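You operate a simulated robot arm through the tools that you are given. There is no shell and no other tool. Be economical: measure what you need, move in short steps, check, and stop when the job is done.

You run a simulated robot arm. Do the job below in one go: nothing can be reset, and whatever is moved stays where it is left.

TASK
Put things in order on the short wooden bench. At the end: the blue ribbon roll from the short wooden bench stands where the grey steel weight stood; the green spool stands where the blue ribbon roll stood; the all blue tray stands on top of the brown carton; the black spool from the short wooden bench is on the beige wooden board; the grey steel weight from the short wooden bench stands where the black spool stood; whatever was shut is shut again. Leave all else as you found it, and nothing knocked over.

The check looks at the end state, three seconds after you hand in, the way a careful person would. Anything else that was tipped, shoved, dropped, spilled or broken makes it a failure.

THE ROBOT
A 7-joint arm with a two-finger parallel gripper, fixed in place. Base frame: the origin is at the foot of the arm, x ahead of it, y to its left, z up; the work surface is at about z = 85. Lengths are in cm, angles in degrees, forces in N, time in s.
With the tool pointing down near the work surface it reaches from about 30 to 70 cm from the base axis. Its first joint turns from -66.0 to 66.0 degrees. Payload 1.57 kg.
The tool frame sits at the grasp point between the pads (the TCP): z along the fingers, y along the line on which they close. The tips reach 3 cm beyond it. Largest opening 11 cm; finger width 2.4, thickness 1.2; the body of the gripper, 4.8 by 11.2 cm, starts 7.8 cm behind the TCP.
Orientation is that of the tool frame in the base frame, as [roll, pitch, yaw] about the fixed x, y, z axes, in that order (R = Rz(yaw) Ry(pitch) Rx(roll)). With the fingers straight down and closing along the base's y, the tool's x points along the base's -x, its y along +y and its z along -z.

THE INTERFACE
- The arm moves only by the tool step_arm. Its arguments are lists of equal length, an entry for each row: "translation": the shift along the tool's x, y, z in cm, a list of three; "angular": the turn, a rotation vector about the tool's x, y, z in degrees, a list of three. In form: {"translation": [[x, y, z], ...], "angular": [[ax, ay, az], ...]}. A call has 1 to 20 rows; each row shifts and turns the commanded pose from where the row before left it, along the tool's axes as they then stand. "gripper" is the closure, from 0 (fully open) to 1 (shut), set as the call begins (left out, the last holds). Each row takes 0.2 s and may step no farther than 5 cm and 8.6 degrees from the row before; otherwise, or with a gripper value out of range, the whole call is refused. Where a pose cannot be reached the arm comes as near as it can. A force on the tool above 40 N (or 10 N above the force at the start of the call, whichever is more), or a blocked arm, ends the call early, and 0.2 s more pass. Each finger travels about 10.8 cm/s and halts on what it meets, pressing with about 26 N; the grip force reading is that of the motor and also rises with nothing between the fingers. The clock runs only during rows and for 0.2 s after the last one: add rows that do not move to give the fingers time. The reply holds the time, the measured pose of the TCP, the force on the tool along the base axes, the opening and the grip force, in the units named above and with some noise, with the torque about the TCP (base axes, N m) and any sound that the robot's microphone picked up.
- Cameras (640 x 400 px; columns grow to the right, rows downward): "scene" is fixed at [17.94, -40.77, 139.72]; the picture's right is [0.62, -0.79, 0.00], its down [-0.50, -0.39, -0.78] and it looks along [0.61, 0.48, -0.63] (base axes); focal length 263 px, centre (320, 200). "wrist" rides on the gripper at [7, 1.6, -14.1] in the tool frame; the picture's right is [-0.23, 0.97, 0.00], its down [-0.86, -0.20, -0.48] and it looks along [-0.47, -0.11, 0.88] (tool axes); focal length 222 px, centre (320, 200). There is no depth. A picture from a camera that has moved, and an enlarged one, comes with that camera's place and axes in the base frame and with its lens.
- grab_frame(camera): a new picture of that camera. The clock stands still meanwhile.
- enlarge(camera, box): a new picture of the part [left, top, right, bottom] of that camera's present view, enlarged. The clock stands still meanwhile.
- close_job(): hands the job in; it is judged then, once.

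Work in short steps. Places have to be worked out from the pictures, the camera data and where the tool is seen: move nearer, look again, correct. Check each grasp and each placing, and mend what went wrong. You have 120 turns and 68 pictures in all, those below and enlarged ones among them. Open the gripper and draw the arm clear of the work before you hand the job in, unless the task says otherwise; then end with one line.

The tools are called after "Request:" by a JSON object that holds its "fn" and its "kwargs". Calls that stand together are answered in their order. step_arm: Moves the arm, as the interface text tells. Its arguments: {"type":"object","properties":{"translation":{"type":"array"},"angular":{"type":"array"},"gripper":{"type":"number"}},"required":["translation","angular"]} The other tools are called the same way: grab_frame (camera) takes a picture; enlarge (camera, box) takes an enlarged picture of a part of a camera's view; close_job () hands the job in.

At the start:

```text
clock: 0.0
eef_pos: [37.77, -1.24, 116.42]
tool_rot: [179.9, 0.0, 179.9]
force: [0.8, -0.5, 0.2]
torque: [0.02, -0.02, -0.01]
grip_width: 11.01
grip_force: 0.1
```

scene: 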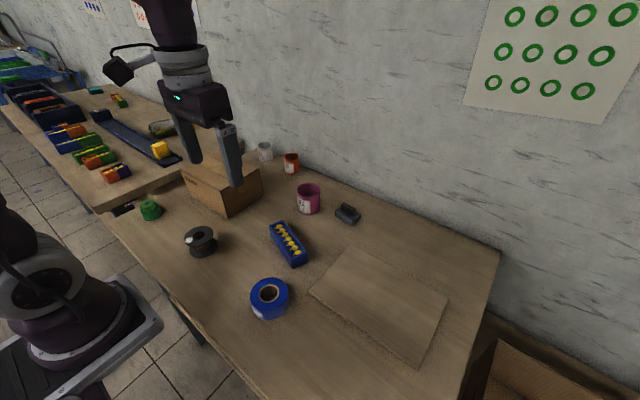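
wrist: 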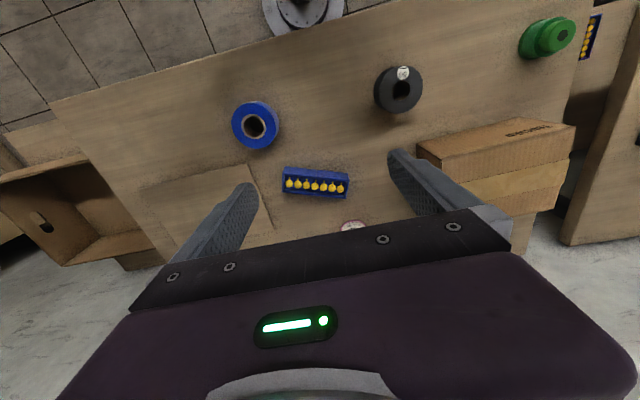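

I'll look closer at the bench to identify the objects.

Request:
{"fn": "enlarge", "kwargs": {"camera": "scene", "box": [100, 130, 300, 330]}}

Request:
{"fn": "enlarge", "kwargs": {"camera": "scene", "box": [230, 140, 470, 340]}}

Request:
{"fn": "enlarge", "kwargs": {"camera": "scene", "box": [0, 60, 200, 220]}}

```text
2.00 times, centred on (200, 230) of scene
camera zoom: at [17.94, -40.77, 139.72], right [0.62, -0.79, 0.0], down [-0.5, -0.39, -0.78], along [0.61, 0.48, -0.63], focal length 525 px, centre (560, 140)
```

zoom: 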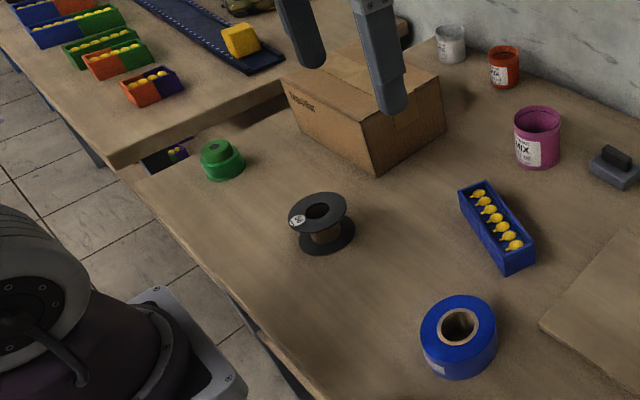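

```text
2.00 times, centred on (350, 240) of scene
camera zoom: at [17.94, -40.77, 139.72], right [0.62, -0.79, 0.0], down [-0.5, -0.39, -0.78], along [0.61, 0.48, -0.63], focal length 525 px, centre (260, 120)
```

zoom: 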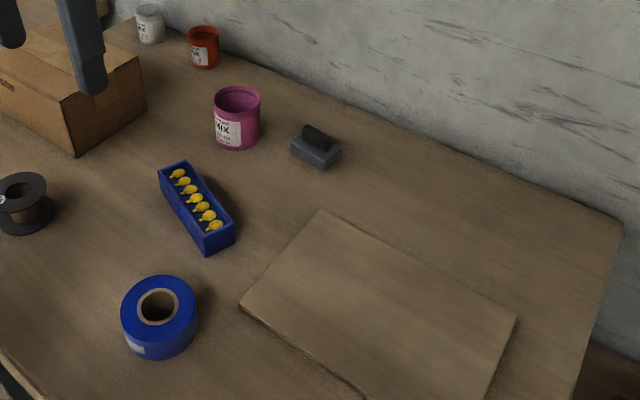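

```text
2.50 times, centred on (100, 140) of scene
camera zoom: at [17.94, -40.77, 139.72], right [0.62, -0.79, 0.0], down [-0.5, -0.39, -0.78], along [0.61, 0.48, -0.63], focal length 657 px, centre (870, 350)
```

zoom: 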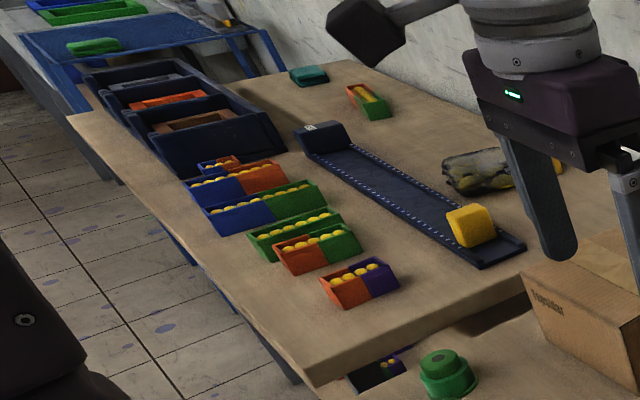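

Estimates: black spool ≈(35,13), green ≈(33,37), blue roll ≈(35.5,-13), weight ≈(68.5,-11.4), tray ≈(49.5,-5), carton top z≈98 centre ≈(53.5,27), board centre ≈(51,-31). I move above the black spool with the gripper open and look.

Request:
{"fn": "step_arm", "kwargs": {"translation": [[0.45, 3.44, 2.85], [0.45, 3.44, 2.85], [0.45, 3.44, 2.85], [0.45, 3.44, 2.85], [0, 0, 0]], "angular": [[0, 0, 0], [0, 0, 0], [0, 0, 0], [0, 0, 0], [0, 0, 0]], "gripper": 0}}

Request:
{"fn": "grab_frame", "kwargs": {"camera": "wrist"}}

```text
clock: 1.2
eef_pos: [35.8, 12.51, 105.09]
tool_rot: [-180.0, 0.0, 180.0]
force: [-0.1, 0.4, 0.0]
torque: [-0.04, 0.02, 0.05]
grip_width: 11.0
grip_force: 0.0
```

```text
62 pictures are left
camera wrist: at [28.91, 14.34, 119.13], right [0.23, 0.97, 0.0], down [0.86, -0.2, 0.48], along [0.47, -0.11, -0.88], focal length 222 px, centre (320, 200)
```

wrist: 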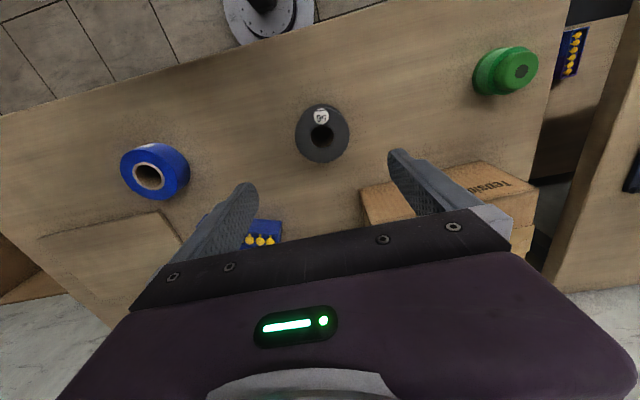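

Spool judged at (35.1, 13.1), top z≈90. I go to z≈95 above it and check alignment; also enlarge the other blue tray to be sure which is "all blue".

Request:
{"fn": "step_arm", "kwargs": {"translation": [[0.25, 0.2, 3.4], [0.25, 0.2, 3.4], [0.2, 0.2, 3.3], [0, 0, 0]], "angular": [[0, 0, 0], [0, 0, 0], [0, 0, 0], [0, 0, 0]]}}

Request:
{"fn": "grab_frame", "kwargs": {"camera": "wrist"}}

Request:
{"fn": "enlarge", "kwargs": {"camera": "wrist", "box": [480, 0, 640, 100]}}

Request:
{"fn": "enlarge", "kwargs": {"camera": "scene", "box": [90, 130, 250, 260]}}

```text
clock: 2.2
eef_pos: [35.09, 13.28, 94.87]
tool_rot: [180.0, 0.0, 180.0]
force: [0.1, -0.4, -0.6]
torque: [-0.01, -0.01, 0.01]
grip_width: 10.99
grip_force: 0.1
```

```text
61 pictures are left
camera wrist: at [28.04, 15.02, 108.97], right [0.23, 0.97, 0.0], down [0.86, -0.2, 0.48], along [0.47, -0.11, -0.88], focal length 222 px, centre (320, 200)
```

wrist: 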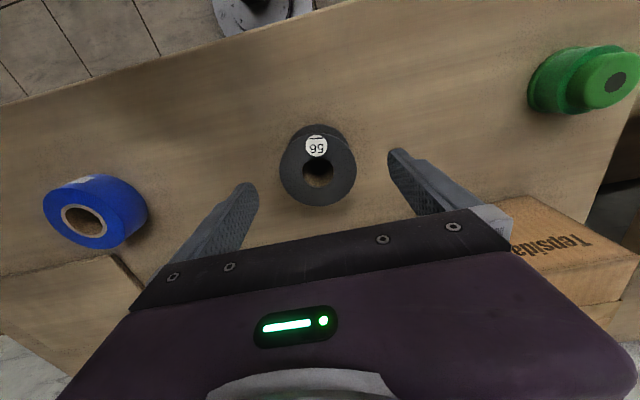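

```text
4.00 times, centred on (560, 50) of wrist
camera zoom: at [28.04, 15.02, 108.97], right [0.23, 0.97, 0.0], down [0.86, -0.2, 0.48], along [0.47, -0.11, -0.88], focal length 888 px, centre (-640, 800)
```

zoom: 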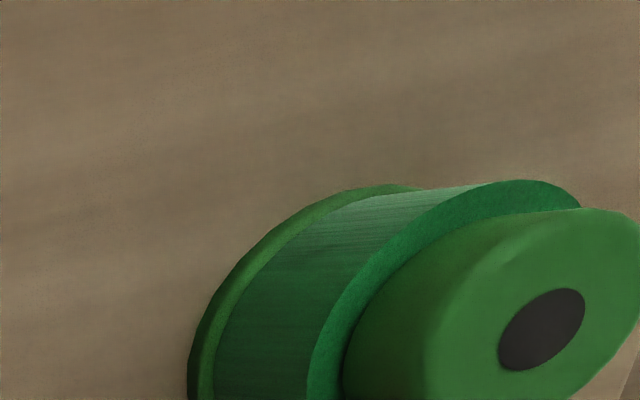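

```text
3.08 times, centred on (170, 195) of scene
camera zoom: at [17.94, -40.77, 139.72], right [0.62, -0.79, 0.0], down [-0.5, -0.39, -0.78], along [0.61, 0.48, -0.63], focal length 808 px, centre (782, 215)
```

zoom: 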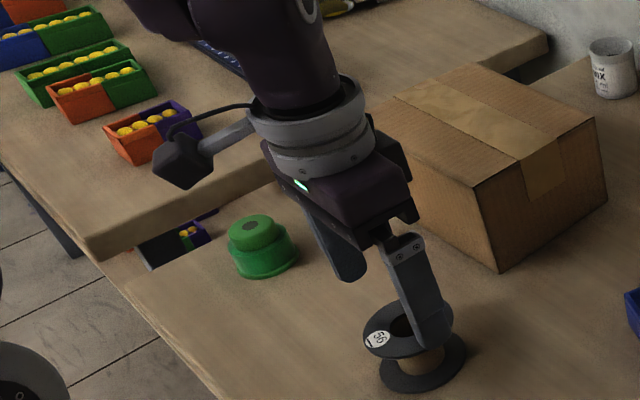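

Carton top is flat and taped; spool at ≈(34.8,13.25). I descend and close.

Request:
{"fn": "step_arm", "kwargs": {"translation": [[0.1, 0, 3.2], [0.1, 0, 3.2], [0, 0, 0]], "angular": [[0, 0, 0], [0, 0, 0], [0, 0, 0]]}}

Request:
{"fn": "step_arm", "kwargs": {"translation": [[0, 0, 0], [0, 0, 0], [0, 0, 0], [0, 0, 0]], "angular": [[0, 0, 0], [0, 0, 0], [0, 0, 0], [0, 0, 0]], "gripper": 0.6}}

```text
clock: 3.0
eef_pos: [34.88, 13.1, 88.34]
tool_rot: [-180.0, 0.0, 180.0]
force: [1.1, 0.0, -0.2]
torque: [-0.03, -0.01, 0.0]
grip_width: 10.99
grip_force: 0.1
```

```text
clock: 4.0
eef_pos: [34.9, 13.09, 88.46]
tool_rot: [180.0, 0.0, 179.9]
force: [-0.4, -0.2, -0.7]
torque: [0.01, -0.01, 0.0]
grip_width: 6.96
grip_force: 26.0
```

Gripped (6.96 cm). Lift and carry to above the board centre.

Request:
{"fn": "step_arm", "kwargs": {"translation": [[0, 0, -3], [0, 0, -4.5], [0, 0, -4.5], [-1.46, -4.0, 0], [-1.46, -4.0, 0], [-1.46, -4.0, 0], [-1.46, -4.0, 0], [-1.46, -4.0, 0], [-1.46, -4.0, 0], [-1.46, -4.0, 0], [-1.46, -4.0, 0], [-1.46, -4.0, 0], [-1.46, -4.0, 0], [-1.46, -4.0, 0], [0, 0, 0]], "angular": [[0, 0, 0], [0, 0, 0], [0, 0, 0], [0, 0, 0], [0, 0, 0], [0, 0, 0], [0, 0, 0], [0, 0, 0], [0, 0, 0], [0, 0, 0], [0, 0, 0], [0, 0, 0], [0, 0, 0], [0, 0, 0], [0, 0, 0]]}}

Request:
{"fn": "grab_frame", "kwargs": {"camera": "wrist"}}

Request:
{"fn": "grab_frame", "kwargs": {"camera": "scene"}}

```text
clock: 7.2
eef_pos: [50.88, -30.78, 100.39]
tool_rot: [180.0, 0.0, -180.0]
force: [-0.2, 0.2, -0.4]
torque: [-0.02, -0.01, 0.0]
grip_width: 6.97
grip_force: 26.1
```

```text
58 pictures are left
camera wrist: at [43.83, -29.11, 114.6], right [0.23, 0.97, 0.0], down [0.86, -0.2, 0.48], along [0.47, -0.11, -0.88], focal length 222 px, centre (320, 200)
```

wrist: 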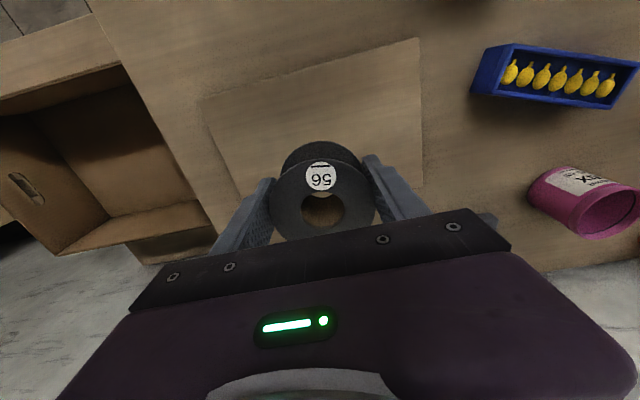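

```text
57 pictures are left
```

scene: 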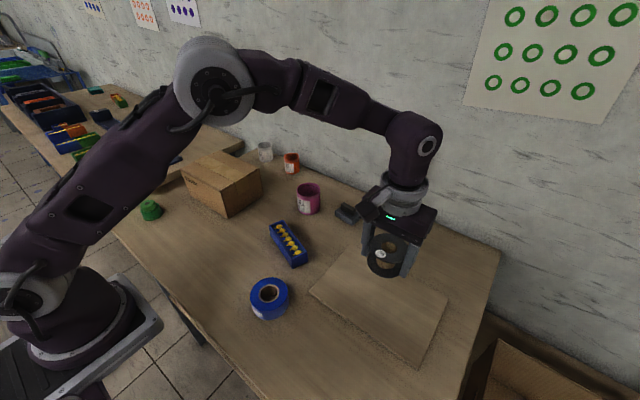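

Centred over the board. Lower most of the way, then feel for contact.

Request:
{"fn": "step_arm", "kwargs": {"translation": [[0, 0, 4], [0, 0, 4], [0, 0, 1.4], [0, 0, 0]], "angular": [[0, 0, 0], [0, 0, 0], [0, 0, 0], [0, 0, 0]]}}

Request:
{"fn": "step_arm", "kwargs": {"translation": [[0, 0, 0.3], [0, 0, 0.3], [0, 0, 0]], "angular": [[0, 0, 0], [0, 0, 0], [0, 0, 0]]}}

Request:
{"fn": "step_arm", "kwargs": {"translation": [[0, 0, 0.3], [0, 0, 0]], "angular": [[0, 0, 0], [0, 0, 0]]}}

```text
clock: 8.2
eef_pos: [51.25, -30.62, 90.82]
tool_rot: [180.0, 0.0, -180.0]
force: [-0.2, -0.1, -0.5]
torque: [-0.02, -0.02, 0.0]
grip_width: 6.97
grip_force: 26.0
```

```text
clock: 9.0
eef_pos: [51.14, -30.87, 90.39]
tool_rot: [180.0, 0.1, -180.0]
force: [0.2, -0.5, -0.5]
torque: [-0.03, -0.02, 0.02]
grip_width: 6.97
grip_force: 25.9
```

```text
clock: 9.6
eef_pos: [51.15, -30.82, 90.07]
tool_rot: [-180.0, 0.0, 180.0]
force: [0.3, -0.9, -0.7]
torque: [0.01, 0.04, 0.02]
grip_width: 6.94
grip_force: 25.7
```

No contact yet; keep feeling downward.

Request:
{"fn": "step_arm", "kwargs": {"translation": [[0, 0, 0.25], [0, 0, 0.25], [0, 0, 0]], "angular": [[0, 0, 0], [0, 0, 0], [0, 0, 0]]}}

Request:
{"fn": "step_arm", "kwargs": {"translation": [[0, 0, 0.2], [0, 0, 0]], "angular": [[0, 0, 0], [0, 0, 0]]}}

```text
clock: 10.4
eef_pos: [51.25, -30.88, 89.68]
tool_rot: [-180.0, 0.0, 180.0]
force: [-0.1, 0.6, -0.7]
torque: [0.0, 0.02, 0.0]
grip_width: 6.95
grip_force: 26.3
```

```text
clock: 11.0
eef_pos: [51.22, -30.89, 89.43]
tool_rot: [180.0, 0.0, 180.0]
force: [-0.2, 0.6, -0.8]
torque: [0.03, -0.01, -0.01]
grip_width: 6.95
grip_force: 26.0
```

Request:
{"fn": "step_arm", "kwargs": {"translation": [[0, 0, 0.2], [0, 0, 0]], "angular": [[0, 0, 0], [0, 0, 0]]}}

Request:
{"fn": "step_arm", "kwargs": {"translation": [[0, 0, 0.2], [0, 0, 0]], "angular": [[0, 0, 0], [0, 0, 0]]}}

Request:
{"fn": "enlarge", "kwargs": {"camera": "scene", "box": [330, 210, 450, 300]}}

```text
clock: 11.6
eef_pos: [51.27, -30.85, 89.24]
tool_rot: [-179.9, 0.1, 180.0]
force: [-4.1, 3.1, 17.2]
torque: [0.23, -0.07, 0.21]
grip_width: 6.95
grip_force: 26.1
```

```text
clock: 12.2
eef_pos: [51.31, -30.92, 89.15]
tool_rot: [-180.0, 0.1, 179.9]
force: [0.9, -3.4, 16.4]
torque: [0.11, -0.19, 0.11]
grip_width: 6.92
grip_force: 25.7
```

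```text
4.44 times, centred on (390, 255) of scene
camera zoom: at [17.91, -40.76, 139.73], right [0.62, -0.79, 0.0], down [-0.5, -0.39, -0.78], along [0.61, 0.48, -0.63], focal length 1168 px, centre (9, -44)
```

zoom: 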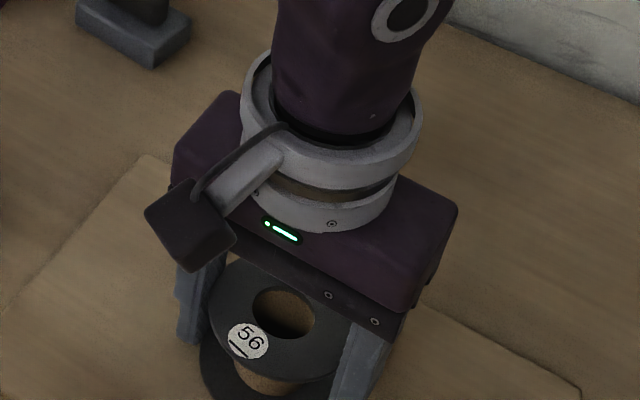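

Contact (17 N): spool is on the board. Release, then lift straight up.

Request:
{"fn": "step_arm", "kwargs": {"translation": [[0, 0, -0.1], [0, 0, 0], [0, 0, 0]], "angular": [[0, 0, 0], [0, 0, 0], [0, 0, 0]], "gripper": 0}}

Request:
{"fn": "step_arm", "kwargs": {"translation": [[0, 0, -2], [0, 0, -4], [0, 0, -4.5], [0, 0, -4.5], [0, 0, 0]], "angular": [[0, 0, 0], [0, 0, 0], [0, 0, 0], [0, 0, 0], [0, 0, 0]]}}

Request:
{"fn": "grab_frame", "kwargs": {"camera": "wrist"}}

```text
clock: 13.0
eef_pos: [51.21, -30.9, 89.2]
tool_rot: [180.0, 0.1, 180.0]
force: [-0.3, 0.8, -1.2]
torque: [0.0, 0.0, -0.01]
grip_width: 10.99
grip_force: 0.1
```

```text
clock: 14.2
eef_pos: [50.76, -30.94, 104.71]
tool_rot: [180.0, 0.0, 180.0]
force: [0.1, 0.0, -0.6]
torque: [0.01, 0.0, -0.01]
grip_width: 10.99
grip_force: 0.0
```

```text
55 pictures are left
camera wrist: at [43.87, -29.22, 118.83], right [0.23, 0.97, 0.0], down [0.85, -0.2, 0.48], along [0.47, -0.11, -0.88], focal length 222 px, centre (320, 200)
```

wrist: 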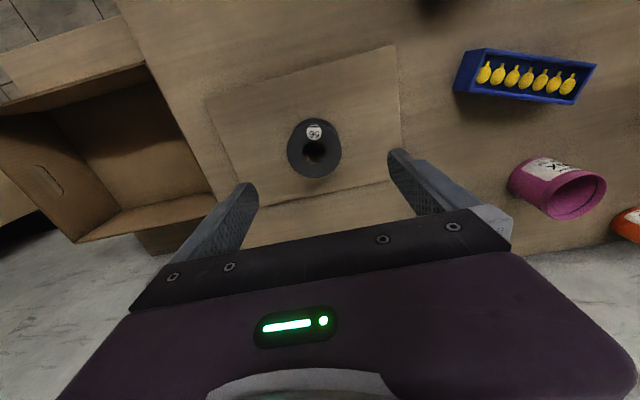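

Spool stands on the board. Next the grey weight: move to view it from above (62,-11,104).

Request:
{"fn": "step_arm", "kwargs": {"translation": [[-2.2, 4, 0], [-2.2, 4, 0], [-2.2, 4, 0], [-2.2, 4, 0], [-2.2, 4, 0], [0, 0, 0]], "angular": [[0, 0, 0], [0, 0, 0], [0, 0, 0], [0, 0, 0], [0, 0, 0], [0, 0, 0]], "gripper": 0.15}}

Request:
{"fn": "grab_frame", "kwargs": {"camera": "wrist"}}

```text
clock: 15.6
eef_pos: [62.23, -10.77, 104.3]
tool_rot: [180.0, 0.0, -179.9]
force: [-0.9, 0.4, 0.2]
torque: [-0.04, 0.03, -0.01]
grip_width: 9.36
grip_force: 0.1
```

```text
54 pictures are left
camera wrist: at [55.17, -8.91, 118.41], right [0.23, 0.97, 0.0], down [0.86, -0.2, 0.48], along [0.47, -0.11, -0.88], focal length 222 px, centre (320, 200)
```

wrist: 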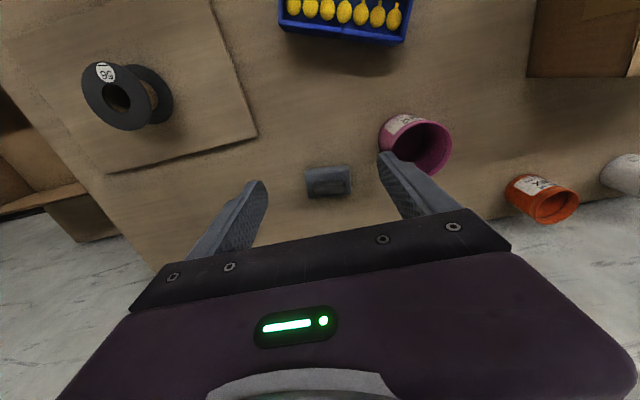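

Request:
{"fn": "enlarge", "kwargs": {"camera": "wrist", "box": [240, 100, 480, 250]}}

```text
2.67 times, centred on (360, 175) of wrist
camera zoom: at [55.17, -8.91, 118.41], right [0.23, 0.97, 0.0], down [0.86, -0.2, 0.48], along [0.47, -0.11, -0.88], focal length 592 px, centre (213, 267)
```

zoom: 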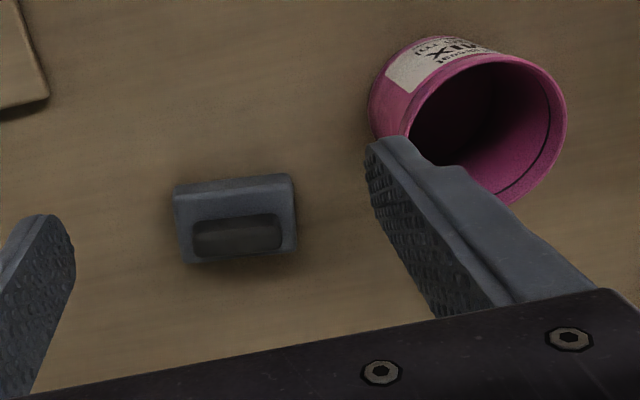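

Weight: centre ≈(69.0,-10.75), turned about 7°. Move over it at z≈97 and align.

Request:
{"fn": "step_arm", "kwargs": {"translation": [[-3.4, 0, 3.5], [-3.4, 0, 3.5], [0, 0, 0], [0, 0, 0]], "angular": [[0, 0, 0], [0, 0, 0], [0, 0, 7], [0, 0, 0]]}}

Request:
{"fn": "enlarge", "kwargs": {"camera": "wrist", "box": [200, 100, 520, 300]}}

Request:
{"fn": "grab_frame", "kwargs": {"camera": "scene"}}

```text
clock: 16.6
eef_pos: [67.47, -10.83, 98.6]
tool_rot: [-180.0, 0.0, 173.0]
force: [-0.3, -0.4, -0.4]
torque: [-0.03, 0.0, 0.01]
grip_width: 9.35
grip_force: 0.0
out of reach, approached as far as the arm can: row 2
```

```text
2.00 times, centred on (360, 200) of wrist
camera zoom: at [60.73, -8.23, 112.71], right [0.34, 0.94, 0.0], down [0.82, -0.3, 0.48], along [0.45, -0.16, -0.88], focal length 444 px, centre (240, 200)
```

zoom: 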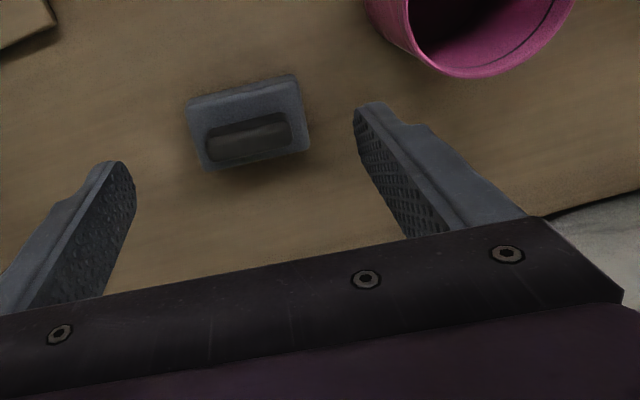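

```text
51 pictures are left
```

scene: 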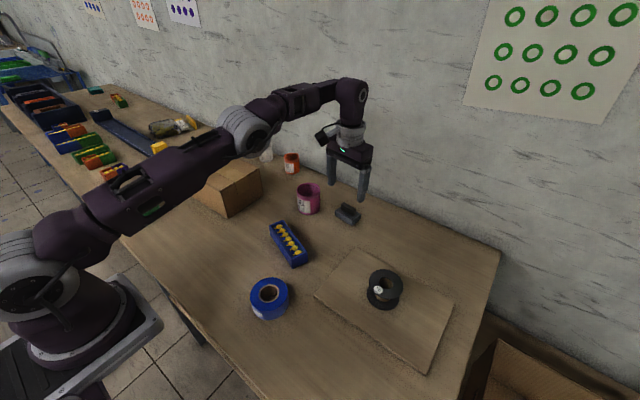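

The board may have shifted slightly in the scene image; compare with the same zoom as before.

Request:
{"fn": "enlarge", "kwargs": {"camera": "scene", "box": [230, 140, 470, 340]}}

```text
2.00 times, centred on (350, 240) of scene
camera zoom: at [17.94, -40.77, 139.72], right [0.62, -0.79, 0.0], down [-0.5, -0.39, -0.78], along [0.61, 0.48, -0.63], focal length 525 px, centre (260, 120)
```

zoom: 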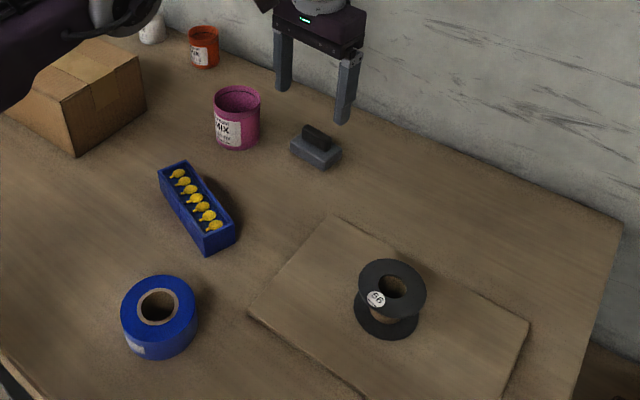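

The board was dragged ≈1.3 cm (mainly −y) at the placing; I'll nudge it back later. Now the weight: tilt the tool outward to gain reach and look where the TCP gets.

Request:
{"fn": "step_arm", "kwargs": {"translation": [[0, 0, 0], [0, 0, 0], [0, 0, 0]], "angular": [[0, -6, 0], [0, -6, 0], [0, 0, 0]]}}

```text
clock: 17.4
eef_pos: [67.44, -10.85, 98.64]
tool_rot: [-180.0, 12.1, 172.9]
force: [0.1, 0.0, -1.1]
torque: [0.0, 0.0, 0.01]
grip_width: 9.38
grip_force: 0.1
```

Request:
{"fn": "step_arm", "kwargs": {"translation": [[-0.87, 0.29, 3.25], [0, 0, 0]], "angular": [[0, 0, 0], [0, 0, 0]]}}

Request:
{"fn": "enlarge", "kwargs": {"camera": "wrist", "box": [200, 100, 520, 300]}}

```text
clock: 18.0
eef_pos: [68.94, -10.66, 95.51]
tool_rot: [180.0, 11.9, 172.9]
force: [0.0, -0.2, 0.1]
torque: [0.01, -0.02, 0.0]
grip_width: 9.37
grip_force: 0.1
```

```text
2.00 times, centred on (360, 200) of wrist
camera zoom: at [59.41, -7.75, 108.05], right [0.34, 0.94, 0.05], down [0.71, -0.29, 0.65], along [0.62, -0.19, -0.76], focal length 444 px, centre (240, 200)
```

zoom: 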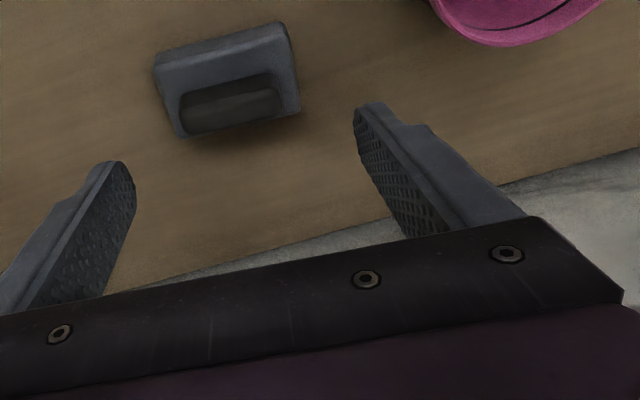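

Weight ≈(68.9,-10.8). Descend along the tilt-compensated path and close.

Request:
{"fn": "step_arm", "kwargs": {"translation": [[1.0, -0.1, 3.36], [1.0, -0.1, 3.36], [0, 0, 0]], "angular": [[0, 0, 0], [0, 0, 0], [0, 0, 0]]}}

Request:
{"fn": "enlarge", "kwargs": {"camera": "wrist", "box": [200, 50, 520, 250]}}

Request:
{"fn": "step_arm", "kwargs": {"translation": [[0, 0, 0], [0, 0, 0], [0, 0, 0], [0, 0, 0]], "angular": [[0, 0, 0], [0, 0, 0], [0, 0, 0], [0, 0, 0]], "gripper": 0.7}}

```text
clock: 18.8
eef_pos: [68.42, -10.94, 88.55]
tool_rot: [-180.0, 11.9, 173.0]
force: [-0.6, 0.5, -0.3]
torque: [0.03, 0.0, -0.02]
grip_width: 9.35
grip_force: 0.0
```

```text
2.00 times, centred on (360, 150) of wrist
camera zoom: at [58.8, -8.06, 100.9], right [0.34, 0.94, 0.05], down [0.71, -0.29, 0.65], along [0.62, -0.19, -0.76], focal length 444 px, centre (240, 300)
```

zoom: 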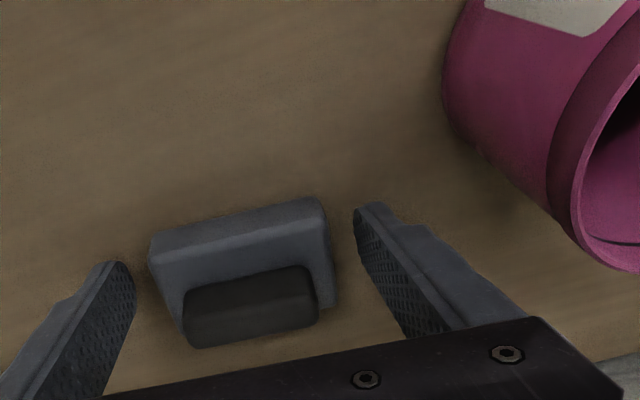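

```text
clock: 19.8
eef_pos: [68.48, -10.91, 88.51]
tool_rot: [180.0, 12.0, 173.0]
force: [0.1, 1.4, -0.2]
torque: [0.12, -0.09, 0.06]
grip_width: 6.98
grip_force: 25.9
```

Request:
{"fn": "step_arm", "kwargs": {"translation": [[-0.21, 0, -0.98], [-0.42, 0, -1.96], [0, 0, 0]], "angular": [[0, 0, 0], [0, 0, 0], [0, 0, 0]]}}

Request:
{"fn": "enlarge", "kwargs": {"camera": "wrist", "box": [200, 50, 520, 250]}}

```text
clock: 20.6
eef_pos: [68.57, -10.82, 91.77]
tool_rot: [180.0, 12.0, 173.0]
force: [-0.5, -0.2, -4.8]
torque: [0.06, 0.03, -0.01]
grip_width: 6.99
grip_force: 25.9
```

```text
2.00 times, centred on (360, 150) of wrist
camera zoom: at [58.99, -8.02, 104.18], right [0.34, 0.94, 0.05], down [0.71, -0.29, 0.65], along [0.62, -0.19, -0.76], focal length 444 px, centre (240, 300)
```

zoom: 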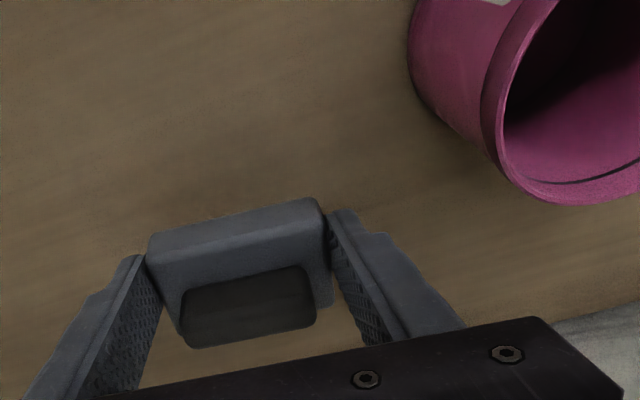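

Held firmly (~0.5 kg). Raise and carry to the black spool's former spot, keeping orientation.

Request:
{"fn": "step_arm", "kwargs": {"translation": [[-0.94, 0, -4.4], [-0.94, 0, -4.4], [3.6, 1.96, -0.762], [3.6, 1.96, -0.762], [3.6, 1.96, -0.762], [3.6, 1.96, -0.762], [3.6, 1.96, -0.762], [3.6, 1.96, -0.762], [3.6, 1.96, -0.762], [3.6, 1.96, -0.762], [3.6, 1.96, -0.762], [3.6, 1.96, -0.762], [0, 0, 0], [0, 0, 0]], "angular": [[0, 0, 0], [0, 0, 0], [0, 0, 0], [0, 0, 0], [0, 0, 0], [0, 0, 0], [0, 0, 0], [0, 0, 0], [0, 0, 0], [0, 0, 0], [0, 0, 0], [0, 0, 0], [0, 0, 0], [0, 0, 0]]}}

```text
clock: 23.6
eef_pos: [34.3, 12.89, 100.66]
tool_rot: [-180.0, 12.0, 173.0]
force: [-0.2, -0.9, -4.8]
torque: [0.0, 0.04, -0.03]
grip_width: 7.0
grip_force: 26.0
```

Request:
{"fn": "step_arm", "kwargs": {"translation": [[0.75, 0.09, 3.72], [0.75, 0.09, 3.72], [0.75, 0.09, 3.72], [0, 0, 0], [0, 0, 0]], "angular": [[0, 0, 0], [0, 0, 0], [0, 0, 0], [0, 0, 0], [0, 0, 0]]}}

Request:
{"fn": "step_arm", "kwargs": {"translation": [[0.05, 0, 0.25], [0, 0, 0]], "angular": [[0, 0, 0], [0, 0, 0]]}}

```text
clock: 24.8
eef_pos: [35.09, 13.31, 89.13]
tool_rot: [180.0, 12.0, 173.0]
force: [0.0, -0.9, -5.4]
torque: [0.05, 0.04, 0.01]
grip_width: 6.95
grip_force: 26.0
out of reach, approached as far as the arm can: row 1
```

```text
clock: 25.4
eef_pos: [35.15, 13.26, 88.91]
tool_rot: [179.9, 12.1, 173.0]
force: [0.9, 0.3, -5.3]
torque: [0.02, 0.05, 0.0]
grip_width: 6.97
grip_force: 26.3
```

Request:
{"fn": "step_arm", "kwargs": {"translation": [[0.5, -0.15, -0.05], [0, 0, 0]], "angular": [[0, 0, 0], [0, 0, 0]]}}

Request:
{"fn": "step_arm", "kwargs": {"translation": [[0.05, 0, 0.22], [0, 0, 0]], "angular": [[0, 0, 0], [0, 0, 0]]}}

```text
clock: 26.0
eef_pos: [34.57, 13.14, 88.75]
tool_rot: [-180.0, 12.0, 173.0]
force: [0.0, 0.2, -4.7]
torque: [0.03, 0.07, -0.02]
grip_width: 6.93
grip_force: 26.1
```

```text
clock: 26.6
eef_pos: [34.79, 13.33, 88.49]
tool_rot: [180.0, 12.0, 172.9]
force: [-0.7, 0.2, -3.6]
torque: [0.0, 0.04, 0.0]
grip_width: 6.97
grip_force: 26.0
```

Request:
{"fn": "step_arm", "kwargs": {"translation": [[0.02, 0, 0.1], [0, 0, 0]], "angular": [[0, 0, 0], [0, 0, 0]]}}

```text
clock: 27.2
eef_pos: [34.72, 13.24, 88.59]
tool_rot: [-179.9, 12.2, 173.0]
force: [-0.8, -1.7, 20.0]
torque: [-0.05, -0.12, 0.17]
grip_width: 7.0
grip_force: 25.9
```

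Contact. Back off a touch, release, and rise.

Request:
{"fn": "step_arm", "kwargs": {"translation": [[-0.02, 0, -0.1], [0, 0, 0]], "angular": [[0, 0, 0], [0, 0, 0]]}}

Request:
{"fn": "step_arm", "kwargs": {"translation": [[0, 0, 0], [0, 0, 0]], "angular": [[0, 0, 0], [0, 0, 0]], "gripper": 0.15}}

Request:
{"fn": "step_arm", "kwargs": {"translation": [[-0.4, 0, -1.96], [-0.8, 0, -3.9], [-0.8, 0, -3.9], [-0.8, 0, -3.9], [0, 0, 0]], "angular": [[0, 0, 0], [0, 0, 0], [0, 0, 0], [0, 0, 0], [0, 0, 0]]}}

Request:
{"fn": "enlarge", "kwargs": {"camera": "scene", "box": [100, 130, 300, 330]}}

Request:
{"fn": "grab_frame", "kwargs": {"camera": "wrist"}}

```text
clock: 27.8
eef_pos: [34.76, 13.21, 88.61]
tool_rot: [180.0, 11.9, 173.1]
force: [-0.5, -0.1, -4.4]
torque: [-0.01, 0.06, 0.02]
grip_width: 6.98
grip_force: 26.0
```

```text
clock: 28.4
eef_pos: [34.67, 13.28, 88.65]
tool_rot: [-179.9, 11.9, 172.9]
force: [-0.3, -0.5, 0.0]
torque: [-0.01, 0.02, 0.03]
grip_width: 9.36
grip_force: 0.0
```

```text
clock: 29.6
eef_pos: [34.72, 12.73, 102.48]
tool_rot: [-180.0, 12.0, 173.0]
force: [-0.2, 0.2, -0.1]
torque: [0.0, 0.01, 0.0]
grip_width: 9.36
grip_force: 0.0
out of reach, approached as far as the arm can: row 3
```

```text
2.00 times, centred on (200, 230) of scene
camera zoom: at [17.94, -40.77, 139.72], right [0.62, -0.79, 0.0], down [-0.5, -0.39, -0.78], along [0.61, 0.48, -0.63], focal length 525 px, centre (560, 140)
```

zoom: 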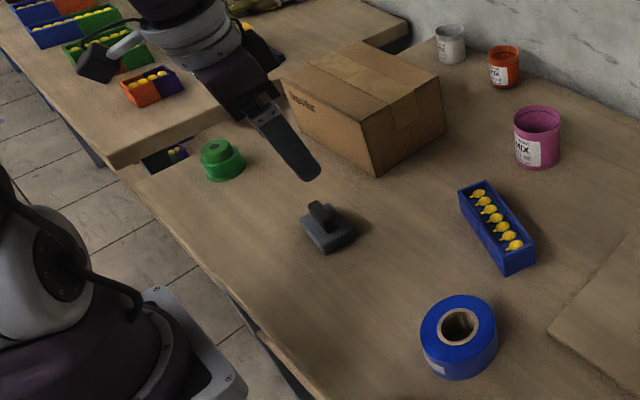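

```text
45 pictures are left
camera wrist: at [25.21, 15.79, 114.85], right [0.34, 0.94, 0.05], down [0.71, -0.29, 0.65], along [0.62, -0.19, -0.76], focal length 222 px, centre (320, 200)
```

wrist: 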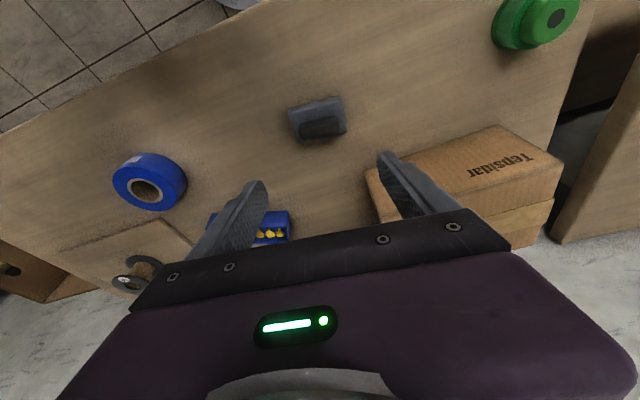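

Weight is in place at ≈(35.1,13.2). Next the blue roll at ≈(35.3,-12.9), keeping the same tilt since its destination needs it.

Request:
{"fn": "step_arm", "kwargs": {"translation": [[-0.557, -4.24, 0.117], [-0.557, -4.24, 0.117], [-0.557, -4.24, 0.117], [-0.557, -4.24, 0.117], [-0.557, -4.24, 0.117], [-0.557, -4.24, 0.117], [0.6, 0, 2.9], [0.6, 0, 2.9], [0, 0, 0]], "angular": [[0, 0, 0], [0, 0, 0], [0, 0, 0], [0, 0, 0], [0, 0, 0], [0, 0, 0], [0, 0, 0], [0, 0, 0], [0, 0, 0]], "gripper": 0}}

Request:
{"fn": "grab_frame", "kwargs": {"camera": "wrist"}}

```text
clock: 31.6
eef_pos: [36.34, -12.57, 97.01]
tool_rot: [-180.0, 12.0, 173.0]
force: [-0.1, 0.2, 1.2]
torque: [-0.01, 0.0, -0.01]
grip_width: 11.01
grip_force: 0.0
out of reach, approached as far as the arm can: row 2
```

```text
44 pictures are left
camera wrist: at [26.59, -9.68, 109.28], right [0.34, 0.94, 0.05], down [0.71, -0.29, 0.65], along [0.62, -0.19, -0.76], focal length 222 px, centre (320, 200)
```

wrist: 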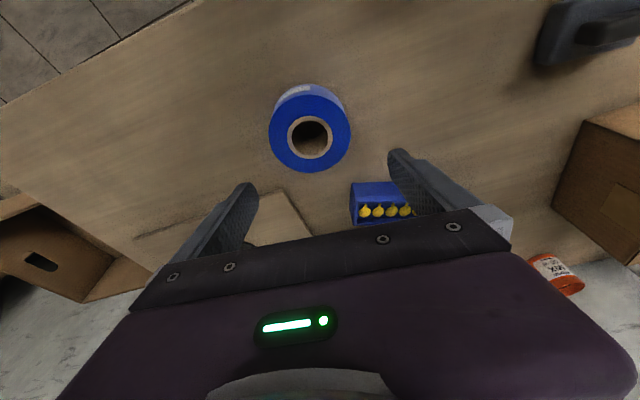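

Roll centre ≈(35.2,-12.85). Descend and close.

Request:
{"fn": "step_arm", "kwargs": {"translation": [[1.04, -0.15, 2.64], [1.04, -0.15, 2.64], [1.04, -0.15, 2.64], [0, 0, 0]], "angular": [[0, 0, 0], [0, 0, 0], [0, 0, 0], [0, 0, 0]]}}

Request:
{"fn": "step_arm", "kwargs": {"translation": [[0, 0, 0], [0, 0, 0], [0, 0, 0], [0, 0, 0]], "angular": [[0, 0, 0], [0, 0, 0], [0, 0, 0], [0, 0, 0]], "gripper": 0.6}}

```text
clock: 32.6
eef_pos: [34.42, -12.84, 88.62]
tool_rot: [-180.0, 12.0, 173.0]
force: [-0.3, -0.5, -0.4]
torque: [-0.01, 0.03, -0.01]
grip_width: 11.04
grip_force: 0.0
```

```text
clock: 33.6
eef_pos: [34.36, -12.76, 88.6]
tool_rot: [-180.0, 12.0, 173.0]
force: [1.0, -0.2, 0.0]
torque: [0.0, -0.03, -0.01]
grip_width: 7.87
grip_force: 26.3
```

Request:
{"fn": "step_arm", "kwargs": {"translation": [[-0.42, 0, -1.96], [-0.83, 0, -3.9], [-0.83, 0, -3.9], [-0.83, 0, -3.9], [0, 0, 0]], "angular": [[0, 0, 0], [0, 0, 0], [0, 0, 0], [0, 0, 0], [0, 0, 0]]}}

Request:
{"fn": "grab_frame", "kwargs": {"camera": "wrist"}}

```text
clock: 34.8
eef_pos: [34.36, -12.46, 102.33]
tool_rot: [-179.9, 12.0, 173.0]
force: [0.3, 0.4, -0.5]
torque: [0.01, 0.05, -0.01]
grip_width: 7.87
grip_force: 26.2
```

```text
43 pictures are left
camera wrist: at [24.93, -9.55, 114.76], right [0.34, 0.94, 0.05], down [0.71, -0.29, 0.65], along [0.62, -0.19, -0.76], focal length 222 px, centre (320, 200)
```

wrist: 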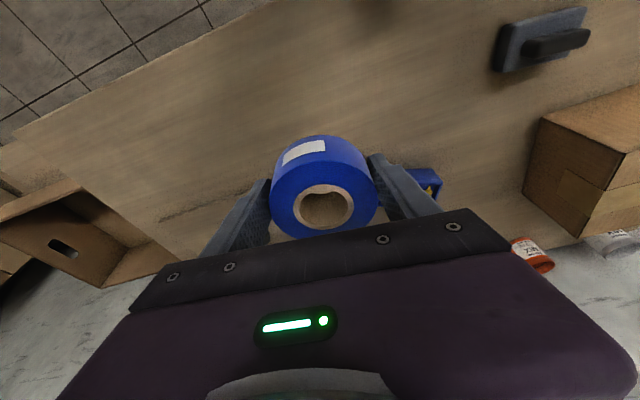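

Held level. Carry to just short of the weight's former spot.

Request:
{"fn": "step_arm", "kwargs": {"translation": [[-4.07, 0.707, 0.863], [-4.07, 0.707, 0.863], [-4.07, 0.707, 0.863], [-4.07, 0.707, 0.863], [-4.07, 0.707, 0.863], [-4.07, 0.707, 0.863], [-2, 0.35, 3], [-4.07, 0.707, 1.8], [0, 0, 0], [0, 0, 0]], "angular": [[0, 0, 0], [0, 0, 0], [0, 0, 0], [0, 0, 0], [0, 0, 0], [0, 0, 0], [0, 0, 0], [0, 0, 0], [0, 0, 0], [0, 0, 0]]}}

Request:
{"fn": "grab_frame", "kwargs": {"camera": "wrist"}}

```text
clock: 37.0
eef_pos: [66.75, -11.26, 99.31]
tool_rot: [-179.9, 12.1, 173.0]
force: [0.5, 0.2, -0.3]
torque: [0.03, -0.01, 0.02]
grip_width: 7.84
grip_force: 26.0
```

```text
42 pictures are left
camera wrist: at [57.18, -8.36, 111.71], right [0.34, 0.94, 0.05], down [0.71, -0.29, 0.65], along [0.62, -0.19, -0.76], focal length 222 px, centre (320, 200)
```

wrist: 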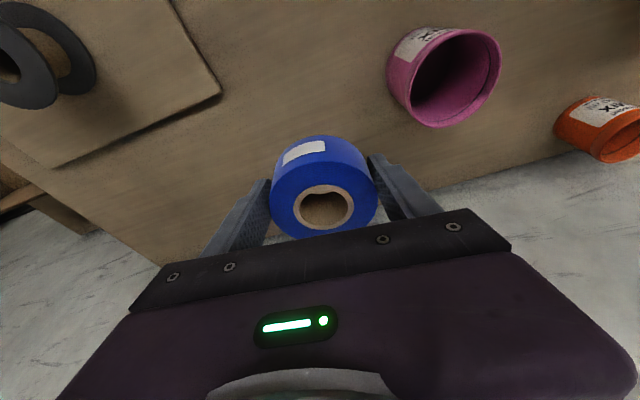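

Request:
{"fn": "step_arm", "kwargs": {"translation": [[0.28, 0.17, 3.42], [0.28, 0.17, 3.42], [0.28, 0.17, 3.42], [0, 0, 0], [0, 0, 0]], "angular": [[0, 0, 0], [0, 0, 0], [0, 0, 0], [0, 0, 0], [0, 0, 0]]}}

Request:
{"fn": "step_arm", "kwargs": {"translation": [[0.04, 0, 0.2], [0, 0, 0]], "angular": [[0, 0, 0], [0, 0, 0]]}}

```text
clock: 38.2
eef_pos: [67.75, -10.96, 88.94]
tool_rot: [-180.0, 11.9, 173.0]
force: [-0.2, -0.6, -0.7]
torque: [0.05, 0.03, -0.02]
grip_width: 7.83
grip_force: 26.3
```

```text
clock: 38.8
eef_pos: [67.83, -10.95, 88.59]
tool_rot: [-180.0, 12.0, 173.0]
force: [1.2, 1.0, -1.7]
torque: [0.0, 0.03, 0.01]
grip_width: 7.86
grip_force: 26.1
```

Request:
{"fn": "step_arm", "kwargs": {"translation": [[-0.27, 0.03, 0.05], [0, 0, 0.08], [0, 0, 0]], "angular": [[0, 0, 0], [0, 0, 0], [0, 0, 0]]}}

```text
clock: 39.6
eef_pos: [68.26, -10.96, 88.43]
tool_rot: [-180.0, 11.9, 173.0]
force: [1.1, 0.8, -0.4]
torque: [-0.03, 0.01, 0.05]
grip_width: 7.87
grip_force: 26.0
```

Request:
{"fn": "step_arm", "kwargs": {"translation": [[0.02, 0, 0.1], [0, 0, 0]], "angular": [[0, 0, 0], [0, 0, 0]]}}

```text
clock: 40.2
eef_pos: [68.25, -10.87, 88.42]
tool_rot: [-179.9, 12.1, 173.0]
force: [-4.2, -1.8, 13.8]
torque: [-0.42, 0.27, -0.14]
grip_width: 7.87
grip_force: 25.8
```

Contact. Back off a hair, open a little, rise and check.

Request:
{"fn": "step_arm", "kwargs": {"translation": [[-0.02, 0, -0.06], [0, 0, 0]], "angular": [[0, 0, 0], [0, 0, 0]]}}

Request:
{"fn": "step_arm", "kwargs": {"translation": [[0, 0, 0], [0, 0, 0]], "angular": [[0, 0, 0], [0, 0, 0]], "gripper": 0.1}}

Request:
{"fn": "step_arm", "kwargs": {"translation": [[-0.42, 0, -1.96], [-0.83, 0, -3.9], [-0.5, 0, -4.2], [0, 0, -4], [0, 0, 0]], "angular": [[0, 0, 0], [0, 0, 0], [0, 0, 0], [0, 0, 0], [0, 0, 0]]}}

Request:
{"fn": "grab_frame", "kwargs": {"camera": "wrist"}}

```text
clock: 40.8
eef_pos: [68.21, -10.89, 88.49]
tool_rot: [179.9, 12.1, 173.0]
force: [-4.9, -2.6, 14.4]
torque: [-0.45, -0.14, -0.22]
grip_width: 7.86
grip_force: 25.9
```

```text
clock: 41.4
eef_pos: [68.3, -10.7, 88.45]
tool_rot: [180.0, 12.0, 173.0]
force: [0.1, 0.1, 0.4]
torque: [-0.02, 0.02, -0.01]
grip_width: 9.91
grip_force: 0.0
```

```text
clock: 42.6
eef_pos: [66.91, -10.77, 102.48]
tool_rot: [180.0, 12.0, 173.0]
force: [-0.5, -0.5, -0.2]
torque: [0.03, 0.01, -0.01]
grip_width: 9.91
grip_force: 0.0
```

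```text
41 pictures are left
camera wrist: at [57.27, -7.83, 114.91], right [0.34, 0.94, 0.05], down [0.71, -0.29, 0.65], along [0.62, -0.19, -0.76], focal length 222 px, centre (320, 200)
```

wrist: 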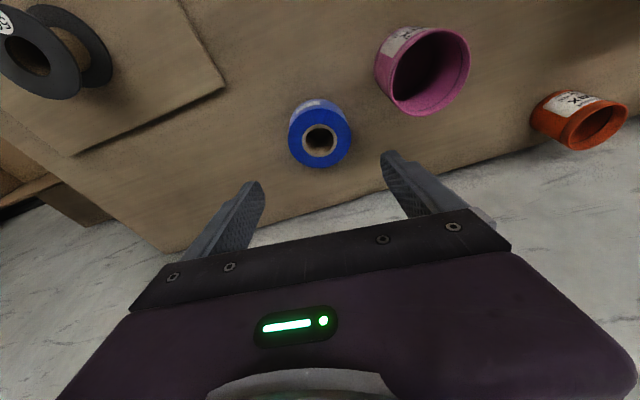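

Roll stands at ≈(68.8,-10.9). Level the tool and go look at the green spool from above.

Request:
{"fn": "step_arm", "kwargs": {"translation": [[0, 0, -1], [0, 0, -1], [0, 0, -1]], "angular": [[0, 6, 0], [0, 6, 0], [0, 0, -7]], "gripper": 0}}

Request:
{"fn": "step_arm", "kwargs": {"translation": [[2.58, 3.54, -0.1], [2.58, 3.54, -0.1], [2.58, 3.54, -0.1], [2.58, 3.54, -0.1], [2.58, 3.54, -0.1], [2.58, 3.54, -0.1], [2.58, 3.54, -0.1], [2.58, 3.54, -0.1], [2.58, 3.54, -0.1], [2.58, 3.54, -0.1], [2.58, 3.54, -0.1], [2.58, 3.54, -0.1], [0, 0, 0]], "angular": [[0, 0, 0], [0, 0, 0], [0, 0, 0], [0, 0, 0], [0, 0, 0], [0, 0, 0], [0, 0, 0], [0, 0, 0], [0, 0, 0], [0, 0, 0], [0, 0, 0], [0, 0, 0], [0, 0, 0]]}}

Request:
{"fn": "grab_frame", "kwargs": {"camera": "wrist"}}

```text
clock: 43.4
eef_pos: [66.7, -9.81, 104.51]
tool_rot: [-179.5, -0.4, 178.7]
force: [1.3, 0.5, 0.3]
torque: [-0.05, -0.02, -0.02]
grip_width: 11.01
grip_force: 0.0
out of reach, approached as far as the arm can: row 2, 3
```

```text
clock: 46.2
eef_pos: [35.44, 32.74, 105.52]
tool_rot: [-180.0, -0.1, 179.9]
force: [0.0, -0.4, 0.1]
torque: [0.04, 0.0, 0.0]
grip_width: 11.0
grip_force: 0.1
```

```text
40 pictures are left
camera wrist: at [28.45, 34.44, 119.73], right [0.23, 0.97, 0.0], down [0.86, -0.2, 0.48], along [0.47, -0.11, -0.88], focal length 222 px, centre (320, 200)
```

wrist: 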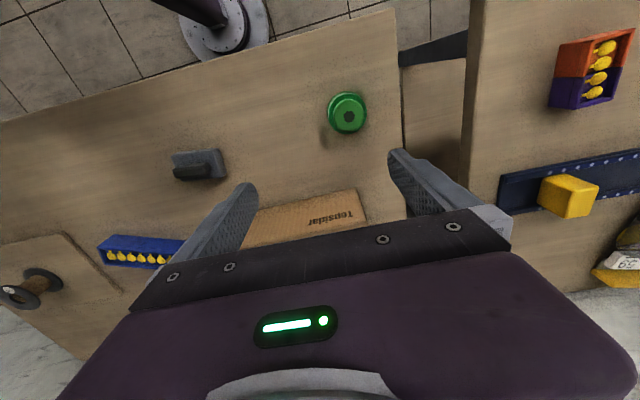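

Request:
{"fn": "enlarge", "kwargs": {"camera": "wrist", "box": [300, 75, 400, 145]}}

Request:
{"fn": "enlarge", "kwargs": {"camera": "scene", "box": [125, 185, 185, 225]}}

```text
5.71 times, centred on (350, 110) of wrist
camera zoom: at [28.45, 34.44, 119.73], right [0.23, 0.97, 0.0], down [0.86, -0.2, 0.48], along [0.47, -0.11, -0.88], focal length 1269 px, centre (149, 714)
```

zoom: 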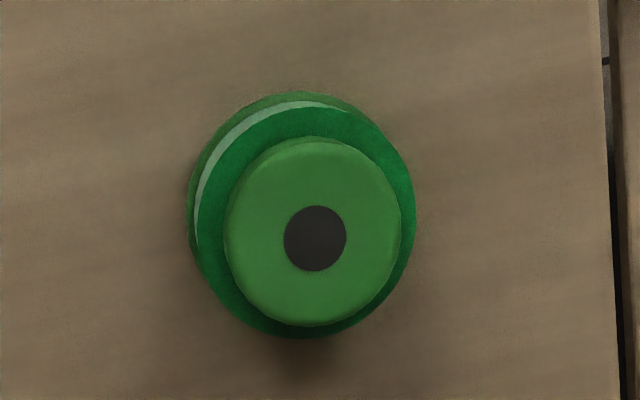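

```text
10.00 times, centred on (155, 205) of scene
camera zoom: at [17.94, -40.77, 139.72], right [0.62, -0.79, 0.0], down [-0.5, -0.39, -0.78], along [0.61, 0.48, -0.63], focal length 2627 px, centre (1970, 150)
```

zoom: 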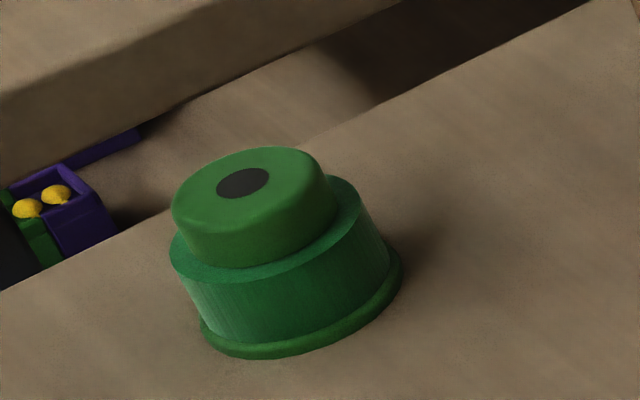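

Green spool at ≈(33.35,37.0), top z≈89.8, one piece. Move above, slightly narrowed opening.

Request:
{"fn": "step_arm", "kwargs": {"translation": [[0.7, 1.42, 3.5], [0.7, 1.42, 3.5], [0.7, 1.42, 3.5], [0, 0, 0]], "angular": [[0, 0, 0], [0, 0, 0], [0, 0, 0], [0, 0, 0]], "gripper": 0.12}}

Request:
{"fn": "grab_frame", "kwargs": {"camera": "wrist"}}

Request:
{"fn": "grab_frame", "kwargs": {"camera": "scene"}}

```text
clock: 47.2
eef_pos: [33.49, 36.97, 94.97]
tool_rot: [-180.0, 0.0, -180.0]
force: [0.7, -0.2, 0.6]
torque: [0.04, 0.02, -0.02]
grip_width: 9.68
grip_force: 0.0
```

```text
37 pictures are left
camera wrist: at [26.36, 38.61, 109.14], right [0.23, 0.97, 0.0], down [0.86, -0.2, 0.48], along [0.47, -0.11, -0.88], focal length 222 px, centre (320, 200)
```

wrist: 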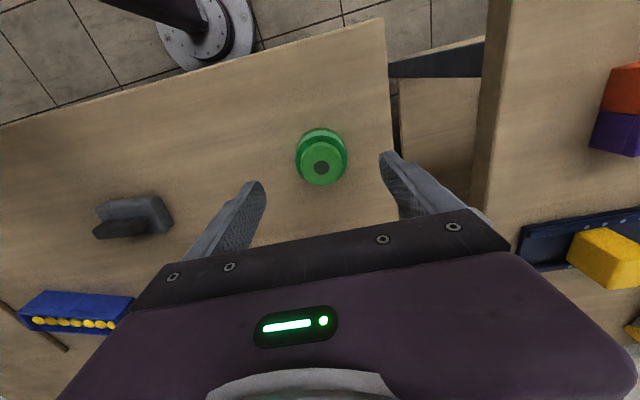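

```text
36 pictures are left
```

scene: 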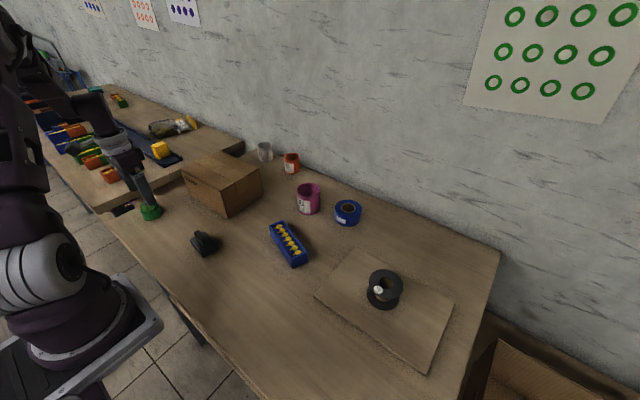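

Aligned. Descend and grip.

Request:
{"fn": "step_arm", "kwargs": {"translation": [[0, 0, 3.2], [0, 0, 3.2], [0, 0, 0]], "angular": [[0, 0, 0], [0, 0, 0], [0, 0, 0]]}}

Request:
{"fn": "step_arm", "kwargs": {"translation": [[0, 0, 0], [0, 0, 0], [0, 0, 0], [0, 0, 0]], "angular": [[0, 0, 0], [0, 0, 0], [0, 0, 0], [0, 0, 0]], "gripper": 0.7}}

Request:
{"fn": "step_arm", "kwargs": {"translation": [[0, 0, -2], [0, 0, -4], [0, 0, -4], [0, 0, -2], [0, 0, 0]], "angular": [[0, 0, 0], [0, 0, 0], [0, 0, 0], [0, 0, 0], [0, 0, 0]]}}

Request:
{"fn": "grab_frame", "kwargs": {"camera": "wrist"}}

```text
clock: 48.0
eef_pos: [33.37, 36.9, 88.68]
tool_rot: [180.0, 0.0, 180.0]
force: [0.0, 0.0, -0.3]
torque: [0.01, -0.02, 0.01]
grip_width: 9.7
grip_force: 0.1
```

```text
clock: 49.0
eef_pos: [33.42, 37.05, 88.74]
tool_rot: [180.0, -0.1, 179.9]
force: [0.7, 0.1, -0.1]
torque: [0.04, 0.01, 0.02]
grip_width: 3.82
grip_force: 26.0
```

```text
clock: 50.2
eef_pos: [33.56, 36.98, 100.93]
tool_rot: [180.0, 0.0, 179.9]
force: [0.1, 0.9, -0.8]
torque: [0.02, 0.0, -0.02]
grip_width: 3.84
grip_force: 25.8
```

```text
35 pictures are left
camera wrist: at [26.55, 38.74, 115.02], right [0.23, 0.97, 0.0], down [0.86, -0.2, 0.48], along [0.47, -0.11, -0.88], focal length 222 px, centre (320, 200)
```

wrist: 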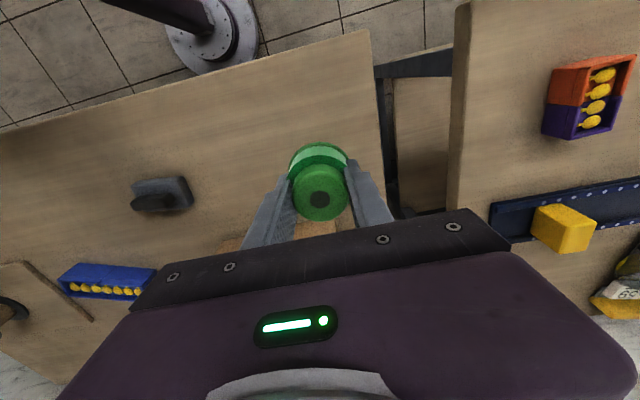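

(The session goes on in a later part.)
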